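You operate a simulated robot arm through the tools that you are given. There is no shell and no other tool. Be economical: measure what you need, move in short steps, check, and stop when the job is done.

You run a simulated robot arm. Do the job below in one go: nothing can be reset, and whatever is moved stays where it is left.

TASK
Measure the shaft in the caliper and put it in the blue tray with its matching bush.
Fine: open the caliper wide again; the other bushes stay.

The check looks at the end state, three seconds after you hand in, the way a careful person would. Anything else that was tipped, shoved, dropped, spilled or broken makes it a failure.

THE ROBOT
A 7-joint arm with a two-finger parallel gripper, fixed in place. Base frame: the origin is at the foot of the arm, x ahead of it, y to its left, z up; the work surface is at about z = 850. Units: mm, rad, N and s.
With the tool pointing down near the work surface it reaches from about 300 to 700 mm from the base axis. Its first joint turns from -1.152 to 1.152 rad. Payload 1.57 kg.
The tool frame sits at the grasp point between the pads (the TCP): z along the fingers, y along the line on which they close. The tips reach 30 mm beyond it. Largest opening 110 mm; finger width 24, thickness 12; the body of the gripper, 48 by 112 mm, starts 78 mm behind the TCP.
Orientation is that of the tool frame in the base frame, as a unit quaternion [x, y, z, w]. With the fingers straight down and closing along the base's y, the tool's x points along the base's -x, its y along +y and its z along -z.

THE INTERFACE
- The arm moves only by the tool arm_command. Its argument "steps" is a list of rows, each a list of 3 entries, a list of its own where there are three numbers: the shift along the tool's x, y, z in mm, then the turn, a rotation vector about the tool's x, y, z in rad, then the opening, from 0 (shut) to 1 (fully open). In form: [[[x, y, z], [rx, ry, rz], fingers], ...]. A call has 1 to 12 rows; each row shifts and turns the commanded pose from where the row before left it, along the tool's axes as they then stand. Rows are played at 5 a second. More than 50 mm and 0.15 rad between two rows, or a gripper value outside its range, and nothing of the call is played. Where a pose cannot be reached the arm comes as near as it can. A force on the tool above 70 N (or 10 N above the force at the start of the call, whichever is more), or a blocked arm, ends the call early, and 0.2 s more pass. Each finger travels about 108 mm/s and halts on what it meets, pressing with about 41 N; the grip force reading is that of the motor and also rises with nothing between the fingers. The clock runs only during rows and for 0.2 s after the last one: add rows that do not move to give the fingers time. The reply holds the time, the measured pose of the TCP, the force on the tool along the base axes, the opening and the grip force, in the units named above and with some noise, and new pictures: "views" is both (left out), scene, wrist or none.
- Cameras (640 x 400 px; columns grow to the right, rows downward): "scene" is fixed at [165, -389.2, 1412.8]; the picture's right is [0.79, -0.61, 0.00], its down [-0.31, -0.40, -0.86] and it looks along [0.53, 0.68, -0.51] (base axes); focal length 297 px, centre (320, 200). "wrist" rides on the gripper at [70, 16, -141] in the tool frame; the picture's right is [-0.23, 0.97, 0.00], its down [-0.86, -0.20, -0.48] and it looks along [-0.47, -0.11, 0.88] (tool axes); focal length 222 px, centre (320, 200). There is no depth. A picture from a camera that has moved, and an enlarged one, comes with that camera's place and axes in the base frame and with its lens.
- zoom(camera, box): a new picture of the part [left, top, right, bottom] of that camera's present view, enlarged. The clock stands still meanwhile.
- job_done(): hands the job in; it is judged then, once.

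Work in short steps. Places have to be worked out from the pictures, the camera data and where the tool is seen: move nearer, look again, correct. Check each grasp and each placing, and mend what went wrong. You have 120 turns and 170 pictures in all, those below and enlarged ones among them. Open the gripper and draw the arm clear of the work before you hand the job in, unless the task says otherwise; then end with one line.

The tools are called as a command line: name --argument value ..., lists and objects as JSON in quotes. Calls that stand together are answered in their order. arm_command: Moves the arm, as the interface text tells. Its arguments: {"type":"object","properties":{"steps":{"type":"array"},"views":{"type":"string","enum":["both","scene","wrist","none"]}},"required":["steps"]} The other tools are called the same way: zoom (camera, box) takes an enlarged picture of a part of a camera's view; job_done () hands the job in.

At the start:

```text
clock: 0.0
tool_pos: [451.5, -34.7, 1196.9]
ee_rot: [0.0, 1.0, 0.0, 0.0]
ft_force: [0.6, 0.0, 0.5]
opening: 109.8
finger_force: 0.0
```

scene: 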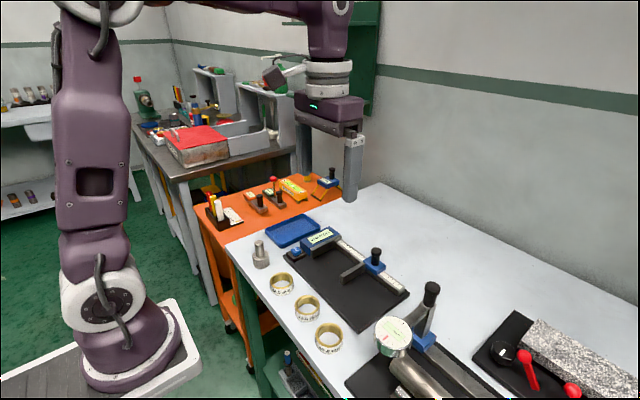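
wrist: 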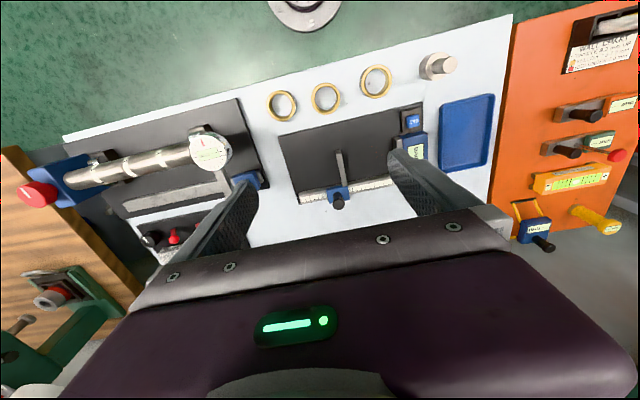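

I'll start by zooming on the caliper, shaft, bushes and tray to understand the layout.

zoom --camera "scene" --box '[230, 200, 430, 360]'

zoom --camera "wrist" --box '[250, 40, 510, 220]'

```text
2.50 times, centred on (330, 280) of scene
camera zoom: at [165.0, -389.2, 1412.8], right [0.79, -0.61, 0.0], down [-0.31, -0.4, -0.86], along [0.53, 0.68, -0.51], focal length 742 px, centre (295, 0)
```

zoom: 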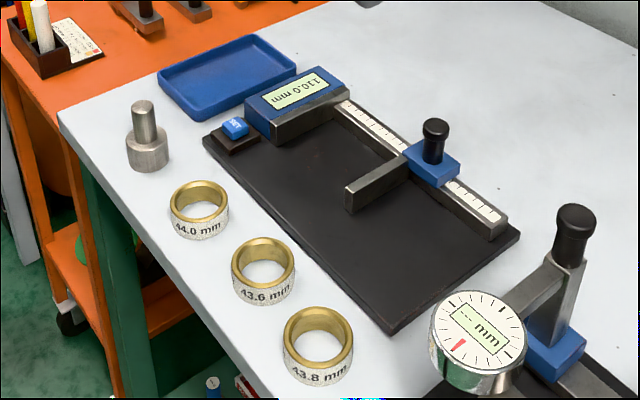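

```text
2.22 times, centred on (380, 130) of wrist
camera zoom: at [381.0, -16.9, 1338.3], right [0.23, 0.97, 0.0], down [0.86, -0.2, 0.48], along [0.47, -0.11, -0.88], focal length 494 px, centre (187, 356)
```

zoom: 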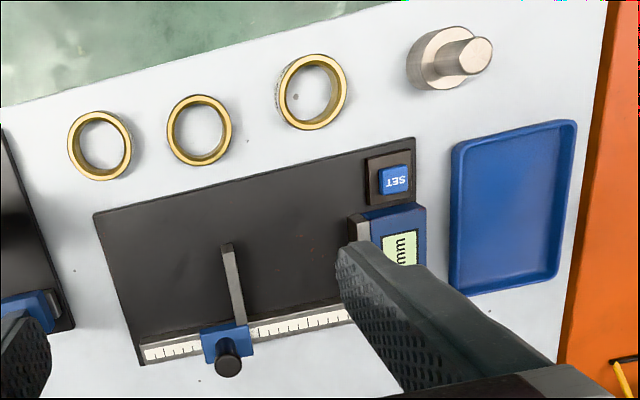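

The caliper reads 110.0 (open). The bushes read 44.0, 43.6 and 43.8, and the shaft stands near (410,186). I move above the shaft for a closer look.

arm_command --steps '[[[7, 36.5, 24], [0, 0, 0], 1], [[7, 36.5, 24], [0, 0, 0], 1], [[7, 36.5, 24], [0, 0, 0], 1], [[7, 36.5, 24], [0, 0, 0], 1], [[7, 36.5, 24], [0, 0, 0], 1], [[7, 36.5, 24], [0, 0, 0], 1], [[0, 0, 0], [0, 0, 0], 1]]'

```text
clock: 1.6
tool_pos: [408.7, 185.9, 1052.0]
ee_rot: [0.0, 1.0, -0.001, 0.0]
ft_force: [-0.7, 0.4, -1.2]
opening: 109.8
finger_force: 0.1
camera wrist: at [339.3, 202.7, 1193.3], right [0.23, 0.97, 0.0], down [0.85, -0.2, 0.48], along [0.47, -0.11, -0.88], focal length 222 px, centre (320, 200)
```

scene: 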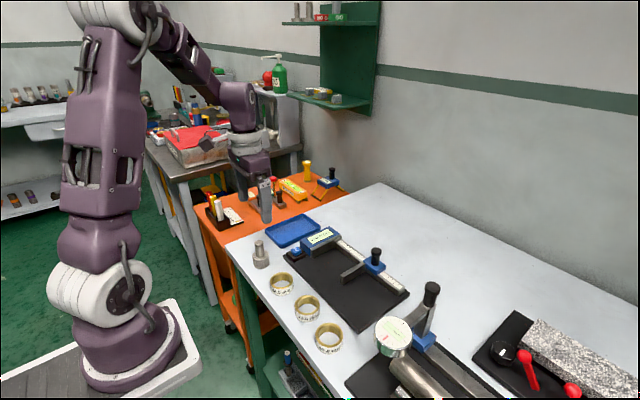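
wrist: 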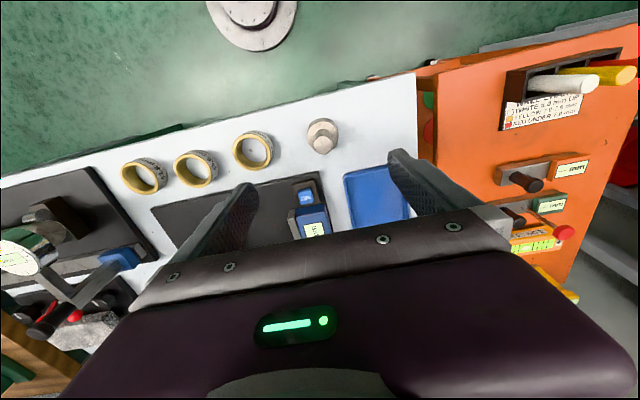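

The shaft is in view; I zoom in to fix its axis.

zoom --camera "wrist" --box '[230, 90, 410, 210]'

zoom --camera "scene" --box '[230, 220, 330, 290]'

```text
3.33 times, centred on (320, 150) of wrist
camera zoom: at [339.3, 202.7, 1193.3], right [0.23, 0.97, 0.0], down [0.85, -0.2, 0.48], along [0.47, -0.11, -0.88], focal length 740 px, centre (320, 367)
```

zoom: 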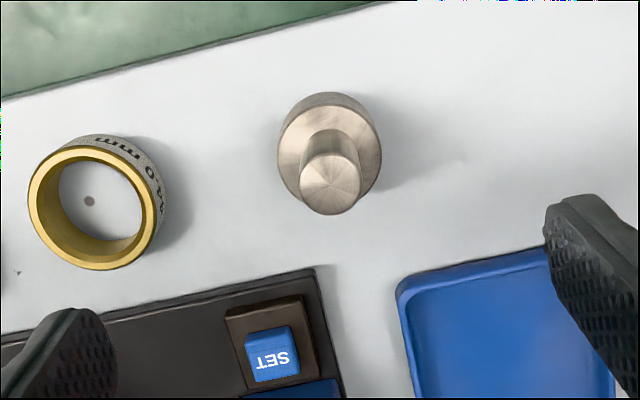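

```text
5.71 times, centred on (280, 255) of scene
camera zoom: at [165.0, -389.1, 1412.8], right [0.79, -0.61, 0.0], down [-0.31, -0.4, -0.86], along [0.53, 0.68, -0.51], focal length 1695 px, centre (549, -114)
```

zoom: 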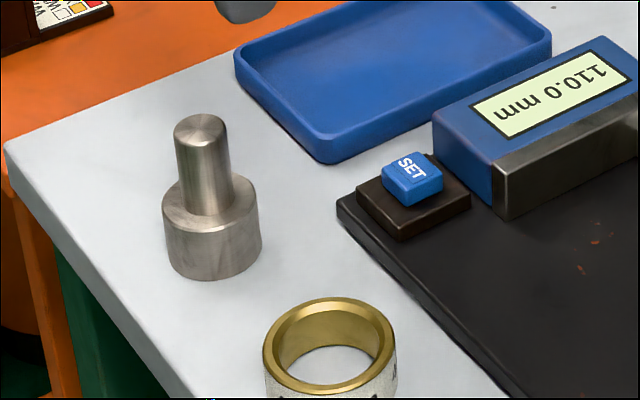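

The shaft's axis is at about (410,190), its handle from z 878 to 923. Before using the caliper I want to check its zero by closing it empty, so I go over the slider knob, near (603,-36,955).

arm_command --steps '[[[-27.7, -31.7, 0], [0, 0, 0], 1], [[-27.7, -31.7, 0], [0, 0, 0], 1], [[-27.7, -31.7, 0], [0, 0, 0], 1], [[-27.7, -31.7, 0], [0, 0, 0], 1], [[-27.7, -31.7, 0], [0, 0, 0], 1], [[-27.7, -31.7, 0], [0, 0, 0], 1], [[-27.7, -31.7, 0], [0, 0, 0], 1], [[0, 0, 0], [0, 0, 0], 1]]'

```text
clock: 3.4
tool_pos: [603.6, -37.1, 1054.1]
ee_rot: [0.0, 1.0, 0.0, 0.0]
ft_force: [0.4, -0.6, 0.3]
opening: 110.1
finger_force: 0.0
camera wrist: at [533.5, -20.2, 1195.2], right [0.23, 0.97, 0.0], down [0.86, -0.2, 0.48], along [0.47, -0.11, -0.88], focal length 222 px, centre (320, 200)
```

scene: 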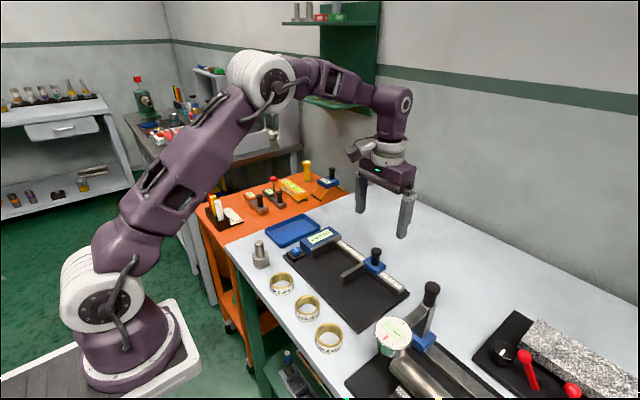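
wrist: 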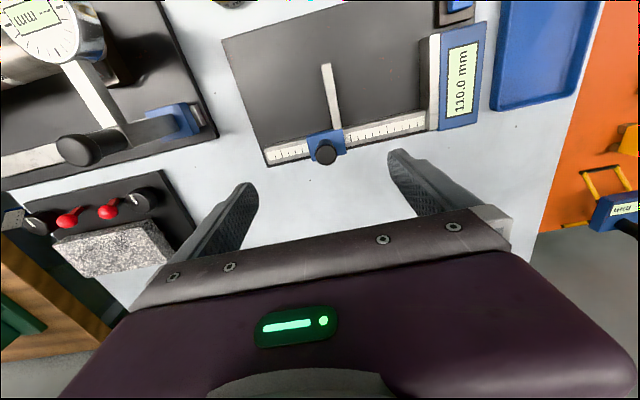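

The gripper hangs over the caliper rail. I zoom both views to locate the knob and read the geometry precisely.

zoom --camera "wrist" --box '[210, 20, 490, 195]'

zoom --camera "scene" --box '[280, 215, 420, 310]'

```text
2.29 times, centred on (350, 108) of wrist
camera zoom: at [533.5, -20.2, 1195.2], right [0.23, 0.97, 0.0], down [0.86, -0.2, 0.48], along [0.47, -0.11, -0.88], focal length 508 px, centre (251, 411)
```

zoom: 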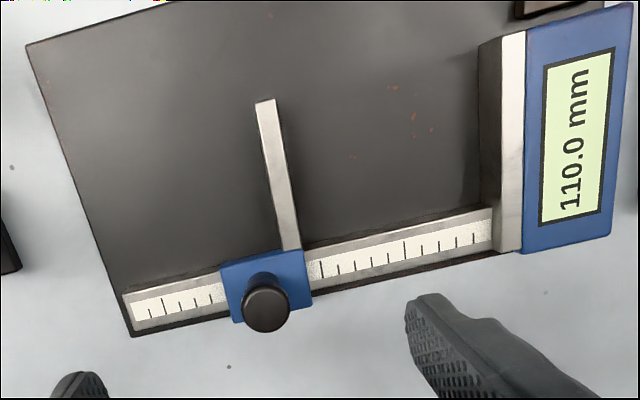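

```text
4.21 times, centred on (350, 262) of scene
camera zoom: at [164.9, -389.2, 1412.8], right [0.79, -0.61, 0.0], down [-0.31, -0.4, -0.86], along [0.53, 0.68, -0.51], focal length 1249 px, centre (194, -63)
```

zoom: 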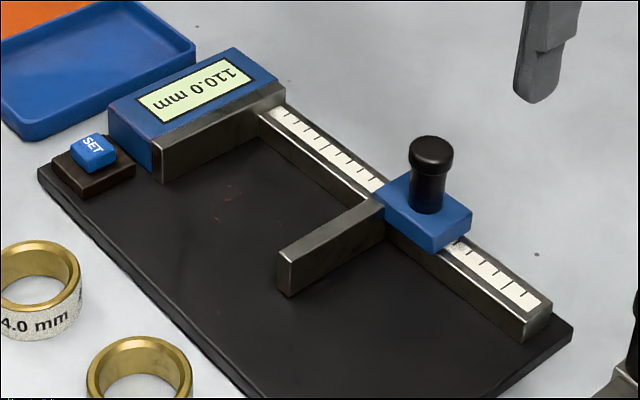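

The knob top is at about (612,-32,943). I descend with the fingers straddling it (tips about 7 mm above the slider block), not closing yet.

arm_command --steps '[[[-4.5, 2.5, 40], [0, 0, 0], 0.7], [[-4.5, 2.5, 40], [0, 0, 0], 0.7], [[0, 0, 20], [0, 0, 0], 0.7], [[0, 0, 21], [0, 0, 0], 0.7], [[0, 0, 0], [0, 0, 0], 0.7]]'

```text
clock: 4.6
tool_pos: [611.8, -32.8, 932.5]
ee_rot: [0.0, 1.0, 0.0, 0.0]
ft_force: [0.5, 0.1, -0.5]
opening: 77.2
finger_force: 0.0
camera wrist: at [542.2, -15.2, 1073.7], right [0.23, 0.97, 0.0], down [0.86, -0.2, 0.48], along [0.47, -0.11, -0.88], focal length 222 px, centre (320, 200)
```

scene: 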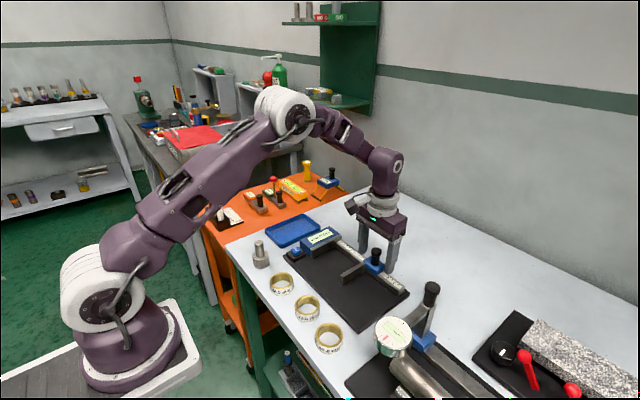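
wrist: 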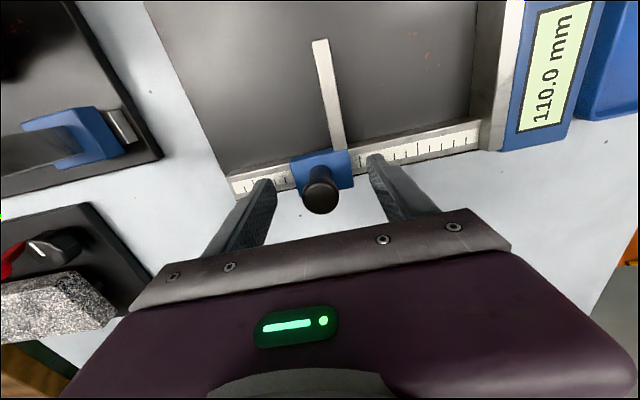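

The knob sits between the fingers. I close on it.

arm_command --steps '[[[0, 1, 0], [0, 0, 0], 0.35], [[0, 0, 0], [0, 0, 0], 0.1], [[0, 0, 0], [0, 0, 0], 0.1]]' --views "wrist"

```text
clock: 5.4
tool_pos: [610.9, -30.6, 932.4]
ee_rot: [0.0, 1.0, 0.0, 0.0]
ft_force: [-0.2, -1.7, -0.1]
opening: 25.8
finger_force: 36.9
camera wrist: at [542.2, -13.9, 1073.6], right [0.23, 0.97, 0.0], down [0.86, -0.2, 0.48], along [0.47, -0.11, -0.88], focal length 222 px, centre (320, 200)
```

wrist: 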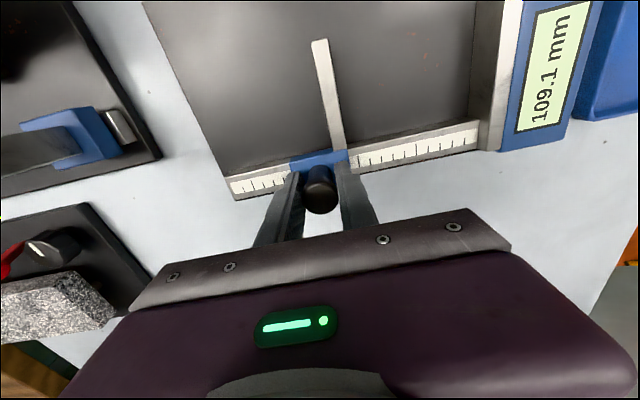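

The knob is held at 25.8 mm and the display follows (109.1). I slide toward the fixed jaw, most of the way first.

arm_command --steps '[[[0, 12, 0], [0, 0, 0], 0.1], [[0, 15, 0], [0, 0, 0], 0.1], [[0, 15, 0], [0, 0, 0], 0.1], [[0, 15, 0], [0, 0, 0], 0.1], [[0, 15, 0], [0, 0, 0], 0.1], [[0, 15, 0], [0, 0, 0], 0.1], [[0, 12, 0], [0, 0, 0], 0.1], [[0, 0, 0], [0, 0, 0], 0.1]]'

```text
clock: 7.2
tool_pos: [611.3, 68.0, 932.4]
ee_rot: [0.0, 1.0, 0.0, 0.001]
ft_force: [4.1, 1.7, 7.6]
opening: 25.8
finger_force: 37.1
camera wrist: at [541.8, 85.7, 1073.5], right [0.23, 0.97, 0.0], down [0.85, -0.2, 0.48], along [0.47, -0.11, -0.88], focal length 222 px, centre (320, 200)
```

scene: 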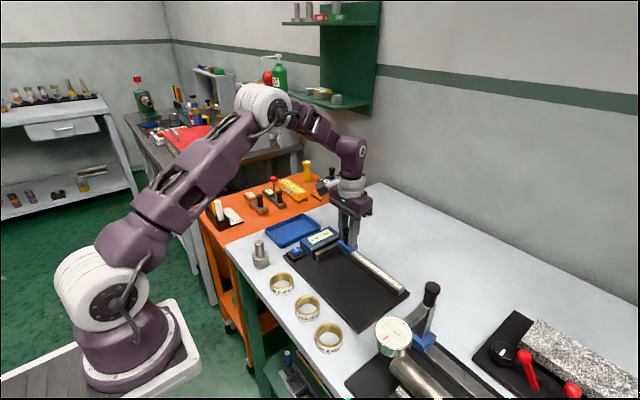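
wrist: 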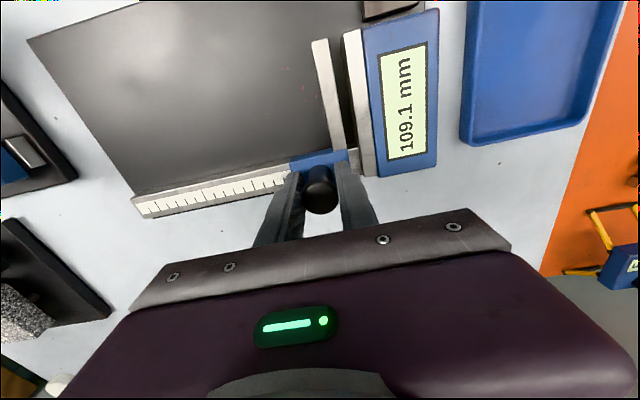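

The jaw is nearly shut but the display still says 109.1, perhaps a stale picture; I zoom and look.

arm_command --steps '[[[0, 4, 0], [0, 0, 0], 0.1], [[0, 0, 0], [0, 0, 0], 0.1], [[0, 0, 0], [0, 0, 0], 0.1], [[0, 0, 0], [0, 0, 0], 0.1], [[0, 0, 0], [0, 0, 0], 0.1]]' --views "wrist"

```text
clock: 8.4
tool_pos: [611.0, 72.9, 932.1]
ee_rot: [0.0, 1.0, 0.0, 0.001]
ft_force: [7.5, 1.6, 14.2]
opening: 25.7
finger_force: 37.3
camera wrist: at [541.8, 89.4, 1073.4], right [0.23, 0.97, 0.0], down [0.85, -0.2, 0.48], along [0.47, -0.11, -0.88], focal length 222 px, centre (320, 200)
```

wrist: 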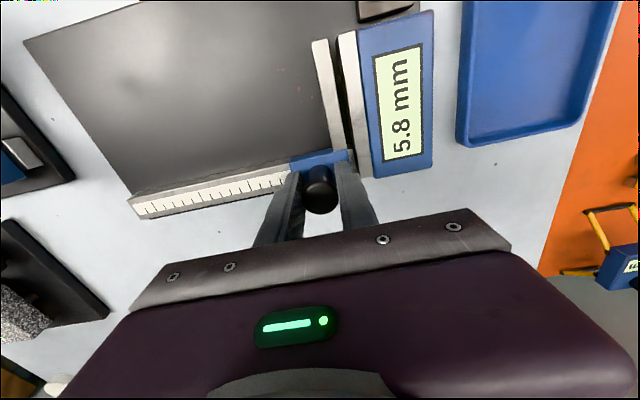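

The display refreshes once the slide is at rest: 5.8 mm. I close the last bit gently.

arm_command --steps '[[[0, 2, 0], [0, 0, 0], 0.1], [[0, 2, 0], [0, 0, 0], 0.1], [[0, 1, 0], [0, 0, 0], 0.1], [[0, 1, 0], [0, 0, 0], 0.1], [[0, 0.7, 0], [0, 0, 0], 0.1], [[0, 0, 0], [0, 0, 0], 0.1], [[0, 0, 0], [0, 0, 0], 0.1], [[0, 0, 0], [0, 0, 0], 0.1]]' --views "wrist"

```text
clock: 10.2
tool_pos: [612.0, 77.7, 932.7]
ee_rot: [-0.001, 1.0, 0.0, 0.0]
ft_force: [10.2, -8.6, 10.4]
opening: 25.6
finger_force: 37.3
camera wrist: at [541.9, 95.3, 1073.4], right [0.23, 0.97, 0.0], down [0.85, -0.2, 0.48], along [0.47, -0.11, -0.88], focal length 222 px, centre (320, 200)
```

wrist: 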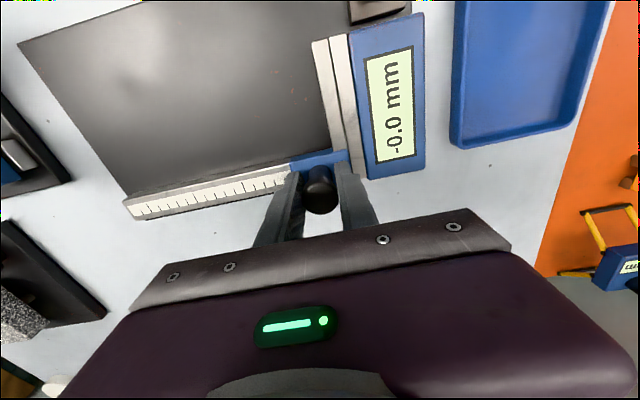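

The zero is good (−0.0). I slide it back open to about 109–110.

arm_command --steps '[[[0, -8, 0], [0, 0, 0], 0.1], [[0, -15, 0], [0, 0, 0], 0.1], [[0, -15, 0], [0, 0, 0], 0.1], [[0, -15, 0], [0, 0, 0], 0.1], [[0, -15, 0], [0, 0, 0], 0.1], [[0, -15, 0], [0, 0, 0], 0.1], [[0, -15, 0], [0, 0, 0], 0.1], [[0, -10, 0], [0, 0, 0], 0.1], [[0, 0, 0], [0, 0, 0], 0.1], [[0, 0, 0], [0, 0, 0], 0.1], [[0, 0, 0], [0, 0, 0], 0.1], [[0, 0, 0], [0, 0, 0], 0.1]]' --views "wrist"

```text
clock: 12.8
tool_pos: [610.5, -30.1, 931.4]
ee_rot: [0.001, 1.0, 0.0, 0.0]
ft_force: [-6.9, -1.6, 20.9]
opening: 25.9
finger_force: 36.8
camera wrist: at [541.9, -12.2, 1073.3], right [0.23, 0.97, 0.0], down [0.86, -0.2, 0.48], along [0.47, -0.11, -0.88], focal length 222 px, centre (320, 200)
```

wrist: 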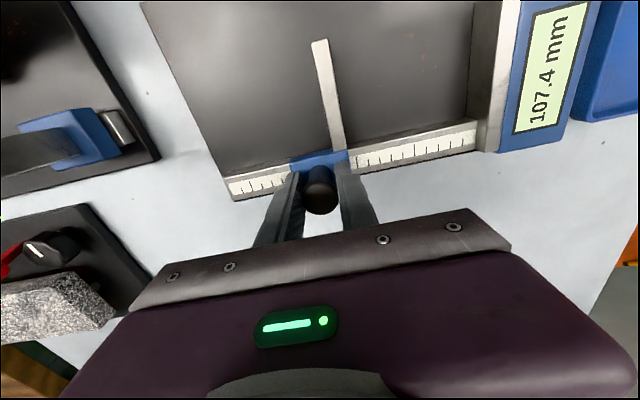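

107.4 is wide enough for now. I release the knob, rise and go back over the shaft.

arm_command --steps '[[[0, 0, 0], [0, 0, 0], 0.7], [[0, 0, 0], [0, 0, 0], 0.7], [[0, 0, -40], [0, 0, 0], 0.7], [[0, 0, -45], [0, 0, 0], 0.7], [[25, 27, -5], [0, 0, 0], 0.7], [[30, 33, 0], [0, 0, 0], 0.7], [[30, 33, 0], [0, 0, 0], 0.7], [[30, 33, 0], [0, 0, 0], 0.7], [[30, 33, 0], [0, 0, 0], 0.7], [[30, 33, 0], [0, 0, 0], 0.7], [[27, 28, 0], [0, 0, 0], 0.7], [[0, 0, 0], [0, 0, 0], 0.7]]' --views "both"

```text
clock: 15.4
tool_pos: [411.0, 191.1, 1022.0]
ee_rot: [0.0, 1.0, 0.001, 0.001]
ft_force: [-0.4, -0.4, -0.7]
opening: 77.2
finger_force: 0.1
camera wrist: at [340.2, 208.1, 1162.9], right [0.23, 0.97, 0.0], down [0.85, -0.2, 0.48], along [0.47, -0.11, -0.88], focal length 222 px, centre (320, 200)
```

scene: 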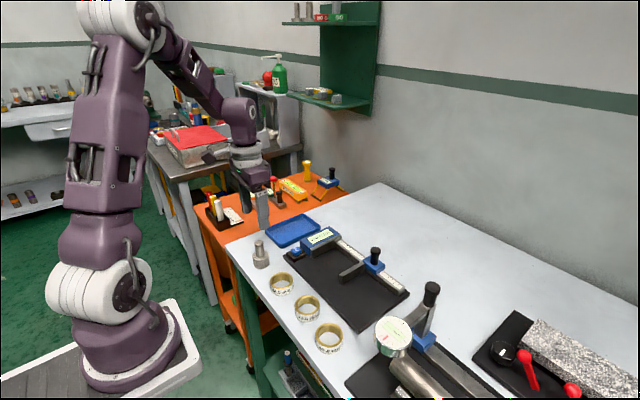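
wrist: 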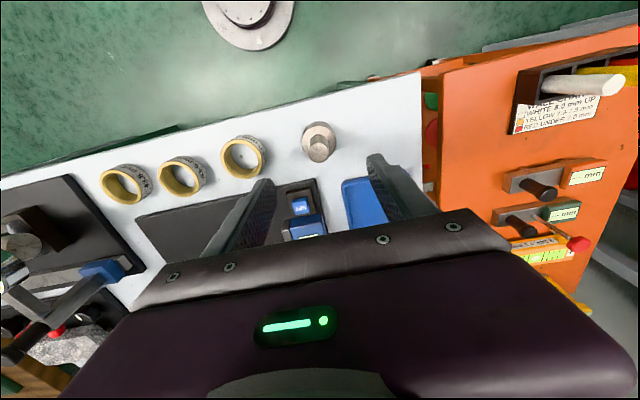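

The shaft is right under the fingers. I come down to just above the handle and check alignment.

arm_command --steps '[[[1, 0, 30], [0, 0, 0], 0.7], [[0.5, 0, 28], [0, 0, 0], 0.7], [[0, 0, 0], [0, 0, 0], 0.7]]' --views "wrist"

zoom --camera "scene" --box '[210, 180, 310, 280]'

```text
clock: 16.2
tool_pos: [409.1, 191.6, 964.2]
ee_rot: [0.0, 1.0, 0.0, 0.0]
ft_force: [-0.1, 0.2, 0.2]
opening: 76.7
finger_force: 0.1
camera wrist: at [338.9, 208.1, 1104.7], right [0.23, 0.97, 0.0], down [0.86, -0.2, 0.48], along [0.47, -0.11, -0.88], focal length 222 px, centre (320, 200)
```

wrist: 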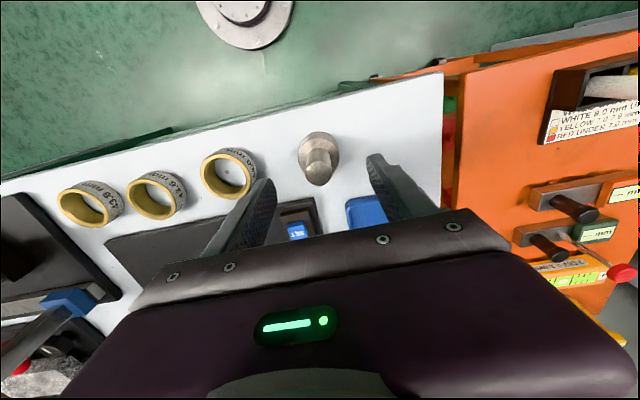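

```text
4.00 times, centred on (260, 230) of scene
camera zoom: at [165.0, -389.1, 1412.8], right [0.79, -0.61, 0.0], down [-0.31, -0.4, -0.86], along [0.53, 0.68, -0.51], focal length 1187 px, centre (560, 80)
```

zoom: 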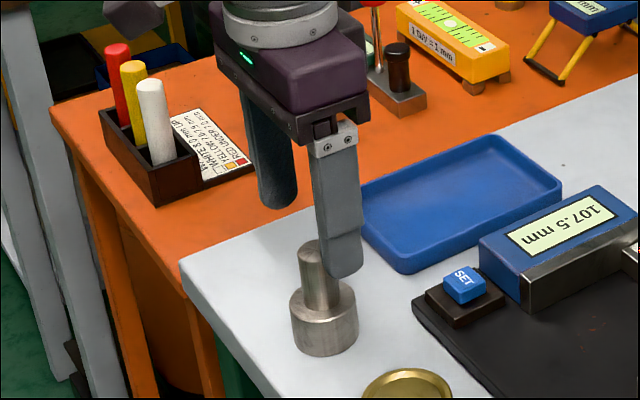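

Alignment is good: the handle is at about (408,191). I descend to TCP z=913 and close.

arm_command --steps '[[[0.5, 0, 26], [0, 0, 0], 0.7], [[0, 0, 25], [0, 0, 0], 0.7], [[0, 0, 0], [0, 0, 0], 0.4], [[0, 0, 0], [0, 0, 0], 0.1], [[0, 0, 0], [0, 0, 0], 0.1], [[0, 0, 0], [0, 0, 0], 0.1]]' --views "both"

```text
clock: 17.6
tool_pos: [408.4, 191.7, 913.2]
ee_rot: [0.0, 1.0, -0.001, 0.0]
ft_force: [1.0, -1.1, 0.1]
opening: 23.0
finger_force: 35.5
camera wrist: at [338.1, 208.1, 1054.0], right [0.23, 0.97, 0.0], down [0.86, -0.2, 0.48], along [0.47, -0.11, -0.88], focal length 222 px, centre (320, 200)
```

scene: 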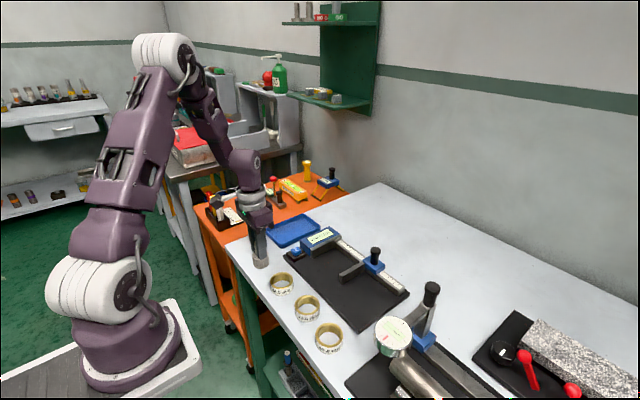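
wrist: 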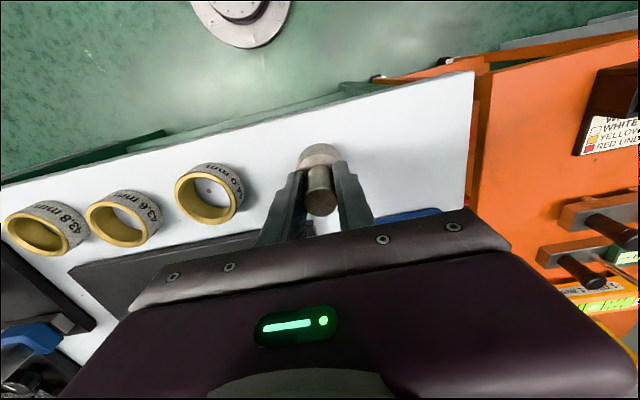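

Gripped (23.0 mm). I lift 85 mm and carry the shaft over the gap between the jaws, aiming for (555,68).

arm_command --steps '[[[0, 0, -30], [0, 0, 0], 0.1], [[0, 0, -40], [0, 0, 0], 0.1], [[0, 0, -20], [0, 0, 0], 0.1], [[-29.5, -24.7, 0], [0, 0, 0], 0.1], [[-29.5, -24.7, 0], [0, 0, 0], 0.1], [[-29.5, -24.7, 0], [0, 0, 0], 0.1], [[-29.5, -24.7, 0], [0, 0, 0], 0.1], [[-29.5, -24.7, 0], [0, 0, 0], 0.1], [[0, 0, 0], [0, 0, 0], 0.1], [[0, 0, 0], [0, 0, 0], 0.1]]' --views "both"

zoom --camera "scene" --box '[270, 170, 430, 310]'

```text
clock: 19.8
tool_pos: [555.7, 66.0, 1004.0]
ee_rot: [0.0, 1.0, 0.0, 0.0]
ft_force: [-1.2, -0.5, -4.7]
opening: 23.2
finger_force: 35.6
camera wrist: at [486.1, 83.9, 1145.2], right [0.23, 0.97, 0.0], down [0.86, -0.2, 0.48], along [0.47, -0.11, -0.88], focal length 222 px, centre (320, 200)
```

scene: 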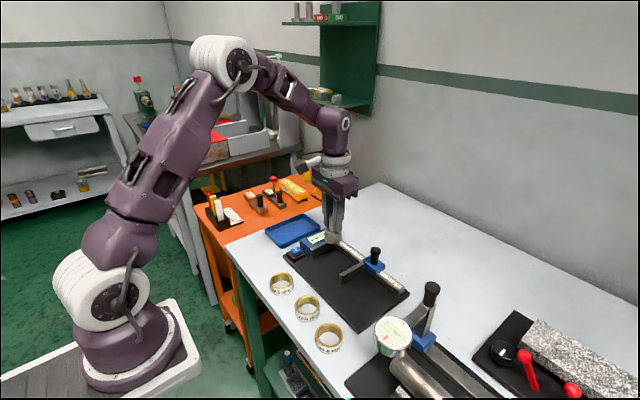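
wrist: 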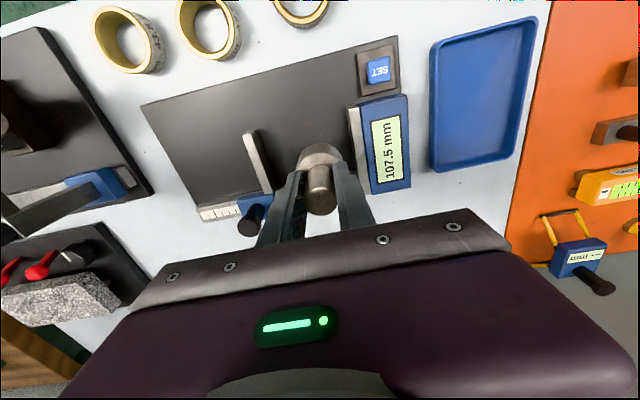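

```text
2.86 times, centred on (350, 240) of scene
camera zoom: at [165.0, -389.2, 1412.8], right [0.79, -0.61, 0.0], down [-0.31, -0.4, -0.86], along [0.53, 0.68, -0.51], focal length 848 px, centre (234, 86)
```

zoom: 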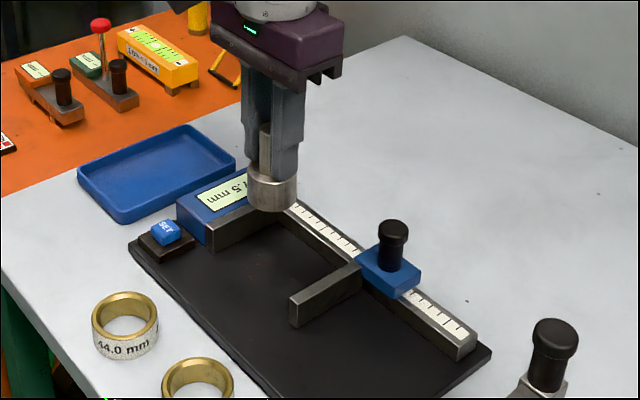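

The shaft hangs above the gap. I lower to 10 mm above the estimated plate and look.

arm_command --steps '[[[0, 1, 30], [0, 0, 0], 0.1], [[0, 0, 25], [0, 0, 0], 0.1], [[0, 0, 19], [0, 0, 0], 0.1], [[0, 0, 0], [0, 0, 0], 0.1]]' --views "wrist"

zoom --camera "scene" --box '[270, 170, 430, 310]'

```text
clock: 20.8
tool_pos: [556.1, 67.9, 929.2]
ee_rot: [0.0, 1.0, 0.0, 0.0]
ft_force: [-5.7, 1.4, 15.0]
opening: 23.0
finger_force: 36.0
camera wrist: at [485.5, 85.2, 1071.1], right [0.23, 0.97, 0.0], down [0.85, -0.2, 0.48], along [0.47, -0.11, -0.88], focal length 222 px, centre (320, 200)
```

wrist: 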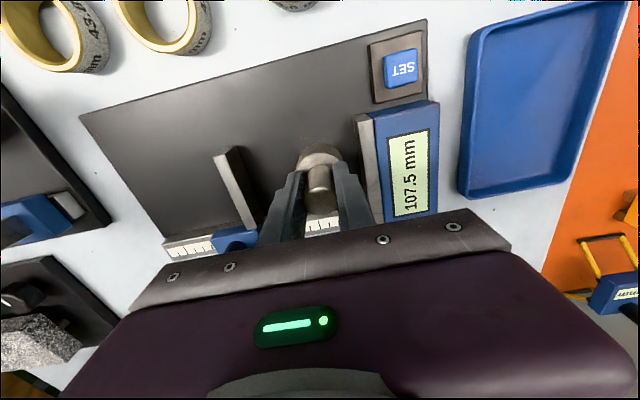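

```text
2.86 times, centred on (350, 240) of scene
camera zoom: at [164.6, -389.2, 1412.9], right [0.79, -0.61, 0.0], down [-0.31, -0.4, -0.86], along [0.53, 0.68, -0.51], focal length 848 px, centre (234, 86)
```

zoom: 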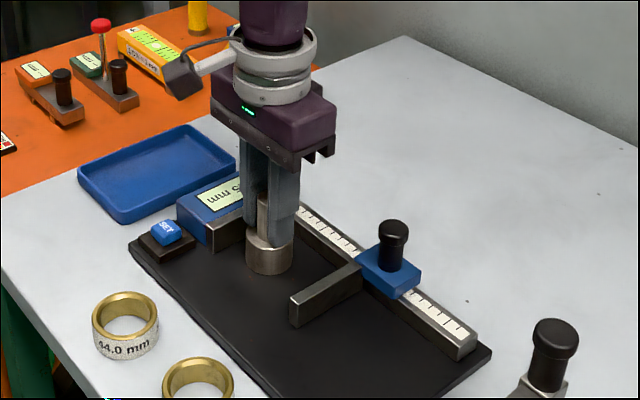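

The force reading (+15 N) shows the shaft already rests on the plate. I ease up 0.5 mm, open slightly, and lift clear.

arm_command --steps '[[[0, 0, -0.8], [0, 0, 0], 0.1], [[0, 0, 0], [0, 0, 0], 0.36], [[0, 0, 0], [0, 0, 0], 0.36], [[0, 0, -20], [0, 0, 0], 0.36], [[0, 0, -40], [0, 0, 0], 0.36], [[0, 0, -45], [0, 0, 0], 0.36], [[0, 0, -20], [0, 0, 0], 0.6], [[0, 0, 0], [0, 0, 0], 0.7]]' --views "wrist"

zoom --camera "scene" --box '[270, 170, 430, 310]'

```text
clock: 22.6
tool_pos: [556.5, 68.9, 1054.4]
ee_rot: [-0.001, 1.0, 0.0, 0.0]
ft_force: [0.7, 0.3, 0.7]
opening: 76.9
finger_force: 0.1
camera wrist: at [485.8, 85.2, 1196.3], right [0.23, 0.97, 0.0], down [0.86, -0.2, 0.48], along [0.47, -0.11, -0.88], focal length 222 px, centre (320, 200)
```

wrist: 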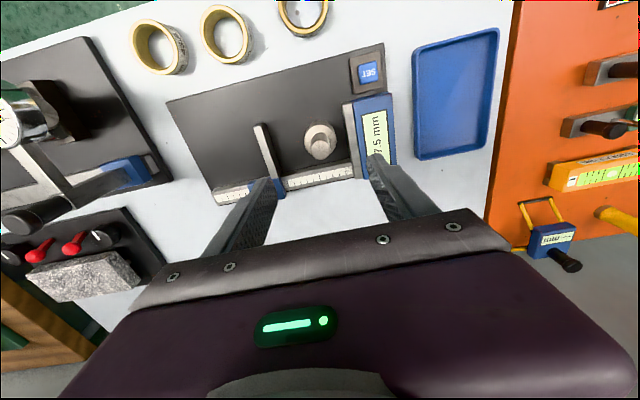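

```text
2.86 times, centred on (350, 240) of scene
camera zoom: at [165.0, -389.2, 1412.8], right [0.79, -0.61, 0.0], down [-0.31, -0.4, -0.86], along [0.53, 0.68, -0.51], focal length 848 px, centre (234, 86)
```

zoom: 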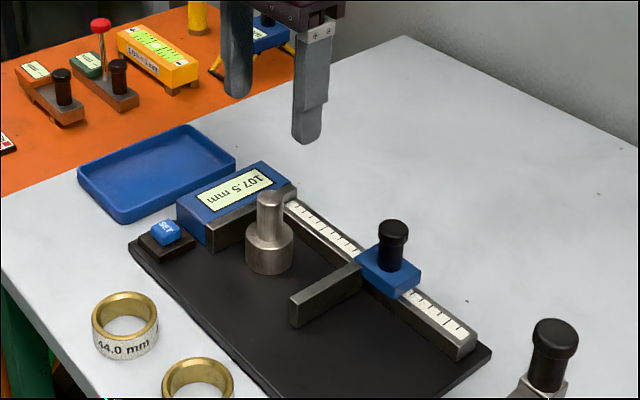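

The shaft stands upright near the fixed jaw. I go back to the slider knob (611,−30) and straddle it.

arm_command --steps '[[[-18.2, -33, 0], [0, 0, 0], 0.7], [[-18.2, -33, 0], [0, 0, 0], 0.7], [[-18.2, -33, 0], [0, 0, 0], 0.7], [[0, 0, 40], [0, 0, 0], 0.7], [[0, 0, 40], [0, 0, 0], 0.7], [[0, 0, 25], [0, 0, 0], 0.7], [[0, 0, 17], [0, 0, 0], 0.7], [[0, 0, 0], [0, 0, 0], 0.5], [[0, 0, 0], [0, 0, 0], 0.1], [[0, 0, 0], [0, 0, 0], 0.1], [[0, 0, 0], [0, 0, 0], 0.1]]' --views "wrist"

```text
clock: 25.0
tool_pos: [611.2, -31.2, 931.8]
ee_rot: [0.0, 1.0, 0.0, 0.001]
ft_force: [-1.9, 1.3, 0.1]
opening: 25.7
finger_force: 37.1
camera wrist: at [540.9, -12.8, 1073.5], right [0.23, 0.97, 0.0], down [0.86, -0.2, 0.48], along [0.47, -0.11, -0.88], focal length 222 px, centre (320, 200)
```

wrist: 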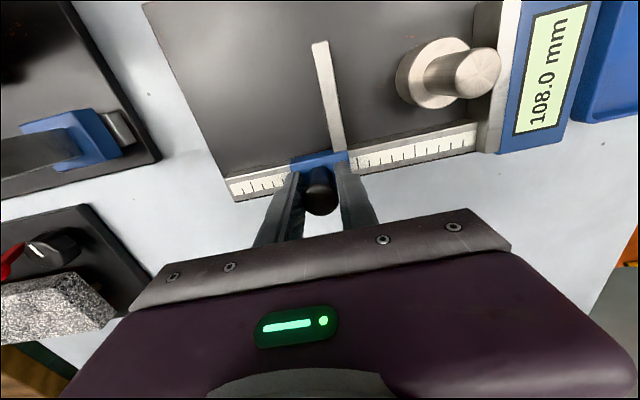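

Held at 108.0. I slide 44 mm quickly, then slowly to push the shaft toward the fixed jaw (stopping near 48).

arm_command --steps '[[[0, 10, 0], [0, 0, 0], 0.1], [[0, 12, 0], [0, 0, 0], 0.1], [[0, 12, 0], [0, 0, 0], 0.1], [[0, 8, 0], [0, 0, 0], 0.1], [[0, 3, 0], [0, 0, 0], 0.1], [[0, 3, 0], [0, 0, 0], 0.1], [[0, 3, 0], [0, 0, 0], 0.1], [[0, 3, 0], [0, 0, 0], 0.1], [[0, 0, 0], [0, 0, 0], 0.1], [[0, 0, 0], [0, 0, 0], 0.1]]' --views "wrist"

zoom --camera "scene" --box '[270, 170, 430, 310]'

```text
clock: 27.2
tool_pos: [610.1, 23.4, 932.7]
ee_rot: [0.0, 1.0, 0.0, 0.0]
ft_force: [15.2, -2.5, 0.4]
opening: 25.6
finger_force: 37.0
camera wrist: at [540.5, 40.2, 1073.7], right [0.23, 0.97, 0.0], down [0.85, -0.2, 0.48], along [0.47, -0.11, -0.88], focal length 222 px, centre (320, 200)
```

wrist: 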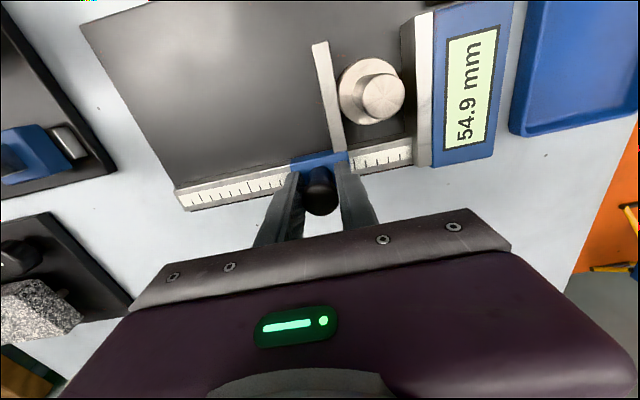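

```text
2.86 times, centred on (350, 240) of scene
camera zoom: at [165.7, -389.2, 1412.7], right [0.79, -0.61, 0.0], down [-0.31, -0.4, -0.86], along [0.53, 0.68, -0.51], focal length 848 px, centre (234, 86)
```

zoom: 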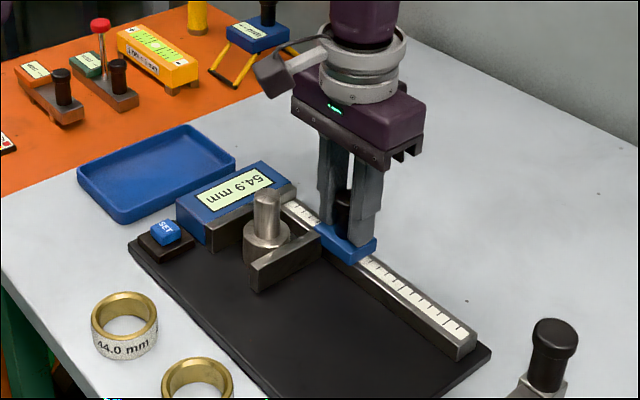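

54.9 and the shaft is being pushed upright. I continue slowly by about 10 mm.

arm_command --steps '[[[0, 2, 0], [0, 0, 0], 0.1], [[0, 2, 0], [0, 0, 0], 0.1], [[0, 2, 0], [0, 0, 0], 0.1], [[0, 2, 0], [0, 0, 0], 0.1], [[0, 1, 0], [0, 0, 0], 0.1], [[0, 0.7, 0], [0, 0, 0], 0.1], [[0, 0, 0], [0, 0, 0], 0.1], [[0, 0, 0], [0, 0, 0], 0.1], [[0, 0, 0], [0, 0, 0], 0.1]]' --views "wrist"

```text
clock: 29.2
tool_pos: [610.3, 31.8, 933.0]
ee_rot: [0.0, 1.0, -0.001, 0.0]
ft_force: [14.7, -2.6, 0.4]
opening: 25.5
finger_force: 36.6
camera wrist: at [540.5, 50.0, 1073.8], right [0.23, 0.97, 0.0], down [0.86, -0.2, 0.48], along [0.47, -0.11, -0.88], focal length 222 px, centre (320, 200)
```

wrist: 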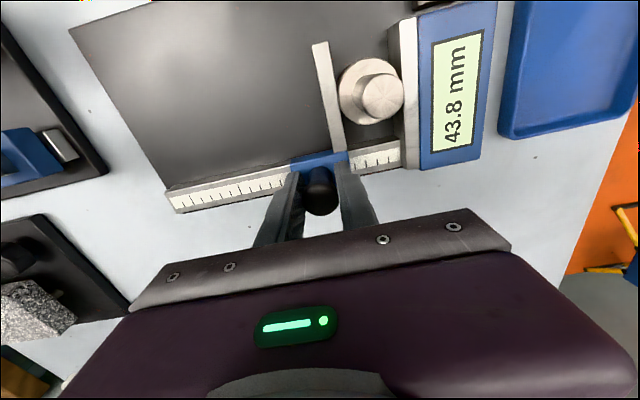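

It reads 43.8, but the push force is low, so I press in tiny steps to make sure the jaws are really seated.

arm_command --steps '[[[0, 0.4, 0], [0, 0, 0], 0.1], [[0, 0.4, 0], [0, 0, 0], 0.1], [[0, 0, 0], [0, 0, 0], 0.1], [[0, 0, 0], [0, 0, 0], 0.1], [[0, 0, 0], [0, 0, 0], 0.1]]' --views "none"

zoom --camera "wrist" --box '[280, 0, 520, 180]'

```text
clock: 30.4
tool_pos: [610.4, 34.2, 931.6]
ee_rot: [0.0, 1.0, -0.001, 0.0]
ft_force: [14.3, -0.5, 0.6]
opening: 25.8
finger_force: 37.1
```

```text
2.22 times, centred on (400, 90) of wrist
camera zoom: at [540.4, 50.8, 1073.8], right [0.23, 0.97, 0.0], down [0.85, -0.2, 0.48], along [0.47, -0.11, -0.88], focal length 494 px, centre (142, 444)
```

zoom: 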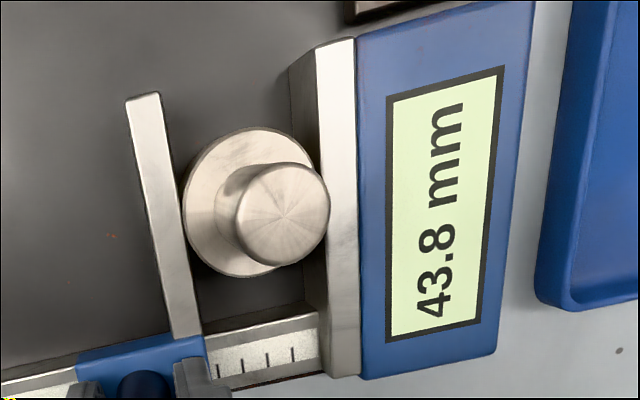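

Still 43.8. One more small press to confirm the stop is real.

arm_command --steps '[[[0, 0.6, 0], [0, 0, 0], 0.1], [[0, 0.6, 0], [0, 0, 0], 0.1], [[0, 0, 0], [0, 0, 0], 0.1], [[0, 0, 0], [0, 0, 0], 0.1], [[0, 0, 0], [0, 0, 0], 0.1]]' --views "none"

zoom --camera "wrist" --box '[280, 0, 520, 180]'

```text
clock: 31.6
tool_pos: [611.3, 35.7, 931.8]
ee_rot: [-0.001, 1.0, 0.0, 0.0]
ft_force: [13.9, -2.1, 1.0]
opening: 25.8
finger_force: 37.5
```

```text
2.22 times, centred on (400, 90) of wrist
camera zoom: at [540.4, 52.1, 1073.9], right [0.23, 0.97, 0.0], down [0.86, -0.2, 0.48], along [0.47, -0.11, -0.88], focal length 494 px, centre (142, 444)
```

zoom: 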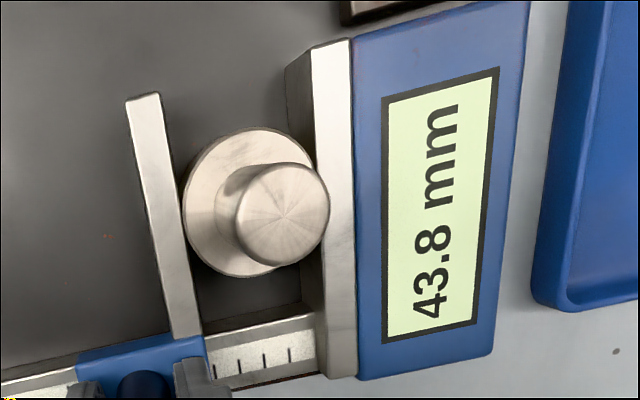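

The display is steady, but the push force stays near zero, so I'm not fully convinced. I loosen the grip and press with only the rear finger, to get a clear contact force.

arm_command --steps '[[[0, 0, 0], [0, 0, 0], 0.32], [[0, 0, 0], [0, 0, 0], 0.32], [[0, 0, 0], [0, 0, 0], 0.32], [[0, 0, 0], [0, 0, 0], 0.32]]' --views "none"

zoom --camera "wrist" --box '[260, 0, 520, 220]'

```text
clock: 32.6
tool_pos: [610.5, 35.2, 933.5]
ee_rot: [0.0, 1.0, 0.0, 0.0]
ft_force: [0.0, 0.5, 0.1]
opening: 34.8
finger_force: 0.0
```

```text
1.82 times, centred on (390, 110) of wrist
camera zoom: at [540.0, 52.2, 1074.0], right [0.23, 0.97, 0.0], down [0.86, -0.2, 0.48], along [0.47, -0.11, -0.88], focal length 404 px, centre (193, 364)
```

zoom: 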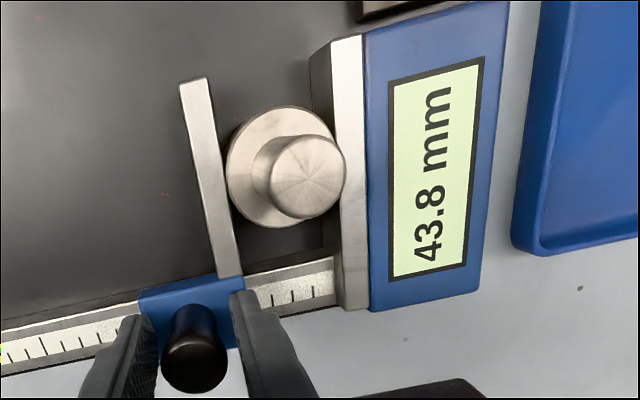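

Now free of the knob and still 43.8. I push +y with the rear finger until force shows.

arm_command --steps '[[[0, 2, 0], [0, 0, 0], 0.32], [[0, 1.5, 0], [0, 0, 0], 0.32], [[0, 0.5, 0], [0, 0, 0], 0.32], [[0, 0.5, 0], [0, 0, 0], 0.32], [[0, 0.5, 0], [0, 0, 0], 0.32], [[0, 0, 0], [0, 0, 0], 0.32], [[0, 0, 0], [0, 0, 0], 0.32], [[0, 0, 0], [0, 0, 0], 0.32]]' --views "none"

zoom --camera "wrist" --box '[260, 0, 520, 220]'

```text
clock: 34.4
tool_pos: [610.7, 39.0, 931.7]
ee_rot: [0.0, 1.0, -0.001, -0.001]
ft_force: [0.4, -1.7, 0.3]
opening: 35.6
finger_force: 0.1
```

```text
1.82 times, centred on (390, 110) of wrist
camera zoom: at [540.2, 57.1, 1074.2], right [0.23, 0.97, 0.0], down [0.86, -0.2, 0.48], along [0.47, -0.11, -0.88], focal length 404 px, centre (193, 364)
```

zoom: 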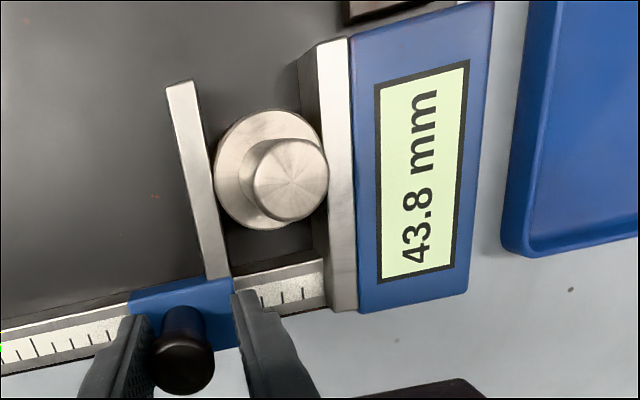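

The rear finger is about to touch. I push 2.5 mm more.

arm_command --steps '[[[0, 0.7, 0], [0, 0, 0], 0.32], [[0, 0.7, 0], [0, 0, 0], 0.32], [[0, 0.6, 0], [0, 0, 0], 0.32], [[0, 0.6, 0], [0, 0, 0], 0.32], [[0, 0, 0], [0, 0, 0], 0.32], [[0, 0, 0], [0, 0, 0], 0.32], [[0, 0, 0], [0, 0, 0], 0.32]]' --views "none"

zoom --camera "wrist" --box '[260, 0, 520, 220]'

```text
clock: 36.0
tool_pos: [609.8, 43.1, 934.8]
ee_rot: [0.001, 1.0, 0.0, 0.0]
ft_force: [1.9, -6.6, 0.5]
opening: 40.8
finger_force: 3.3
```

```text
1.82 times, centred on (390, 110) of wrist
camera zoom: at [540.1, 59.5, 1074.2], right [0.23, 0.97, 0.0], down [0.85, -0.2, 0.48], along [0.47, -0.11, -0.88], focal length 404 px, centre (193, 364)
```

zoom: 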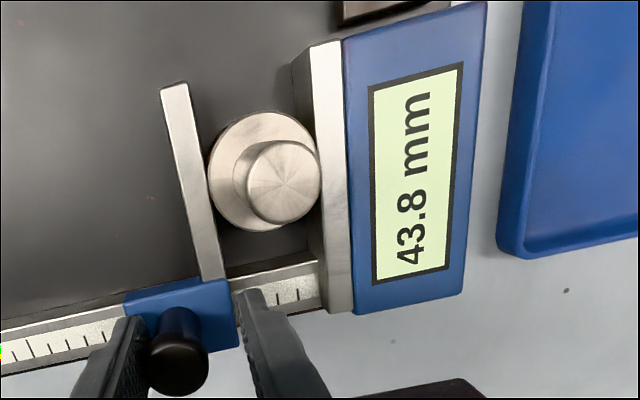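

A firm stop at 43.8: the finger gave way and the slide did not. The 43.8 bush is the match. I re-centre on the knob, grip it and pull the caliper open.

arm_command --steps '[[[0, -4, 0], [0, 0, 0], 0.5], [[0, -3.5, 0], [0, 0, 0], 0.5], [[0, 0, 0], [0, 0, 0], 0.3], [[0, 0, 0], [0, 0, 0], 0.1], [[0, 0, 0], [0, 0, 0], 0.1], [[0, -8, 0], [0, 0, 0], 0.1], [[0, -15, 0], [0, 0, 0], 0.1], [[0, -15, 0], [0, 0, 0], 0.1], [[0, -15, 0], [0, 0, 0], 0.1], [[0, -10, 0], [0, 0, 0], 0.1], [[0, 0, 0], [0, 0, 0], 0.1], [[0, 0, 0], [0, 0, 0], 0.1]]' --views "wrist"

```text
clock: 38.6
tool_pos: [609.1, -27.6, 931.3]
ee_rot: [0.0, 1.0, 0.001, -0.001]
ft_force: [-2.0, -0.1, -0.5]
opening: 25.9
finger_force: 37.3
camera wrist: at [540.1, -11.2, 1074.0], right [0.23, 0.97, 0.0], down [0.86, -0.2, 0.48], along [0.47, -0.11, -0.88], focal length 222 px, centre (320, 200)
```

wrist: 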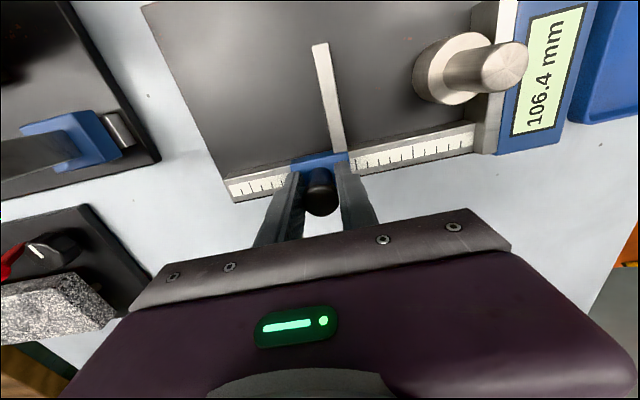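

106.4; I pull about 3.5 mm more to the original 110.

arm_command --steps '[[[0, -2, 0], [0, 0, 0], 0.1], [[0, -1.5, 0], [0, 0, 0], 0.1], [[0, 0, 0], [0, 0, 0], 0.1], [[0, 0, 0], [0, 0, 0], 0.1], [[0, 0, 0], [0, 0, 0], 0.1], [[0, 0, 0], [0, 0, 0], 0.4], [[0, 0, 0], [0, 0, 0], 0.7], [[0, 0, 0], [0, 0, 0], 0.7]]' --views "wrist"

```text
clock: 40.4
tool_pos: [610.3, -31.3, 933.1]
ee_rot: [0.0, 1.0, 0.0, 0.0]
ft_force: [-0.2, 0.1, 0.0]
opening: 77.3
finger_force: 0.0
camera wrist: at [539.8, -14.4, 1074.1], right [0.23, 0.97, 0.0], down [0.86, -0.2, 0.48], along [0.47, -0.11, -0.88], focal length 222 px, centre (320, 200)
```

wrist: 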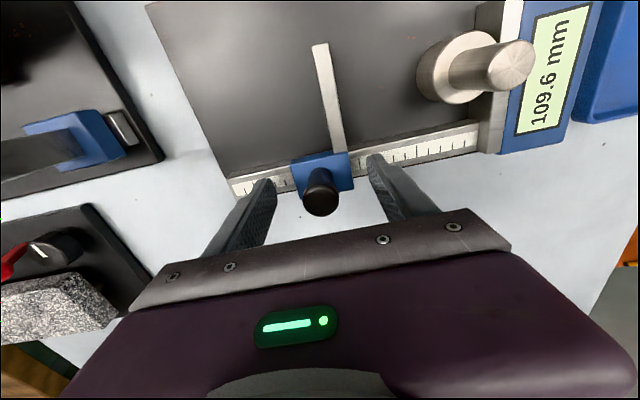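

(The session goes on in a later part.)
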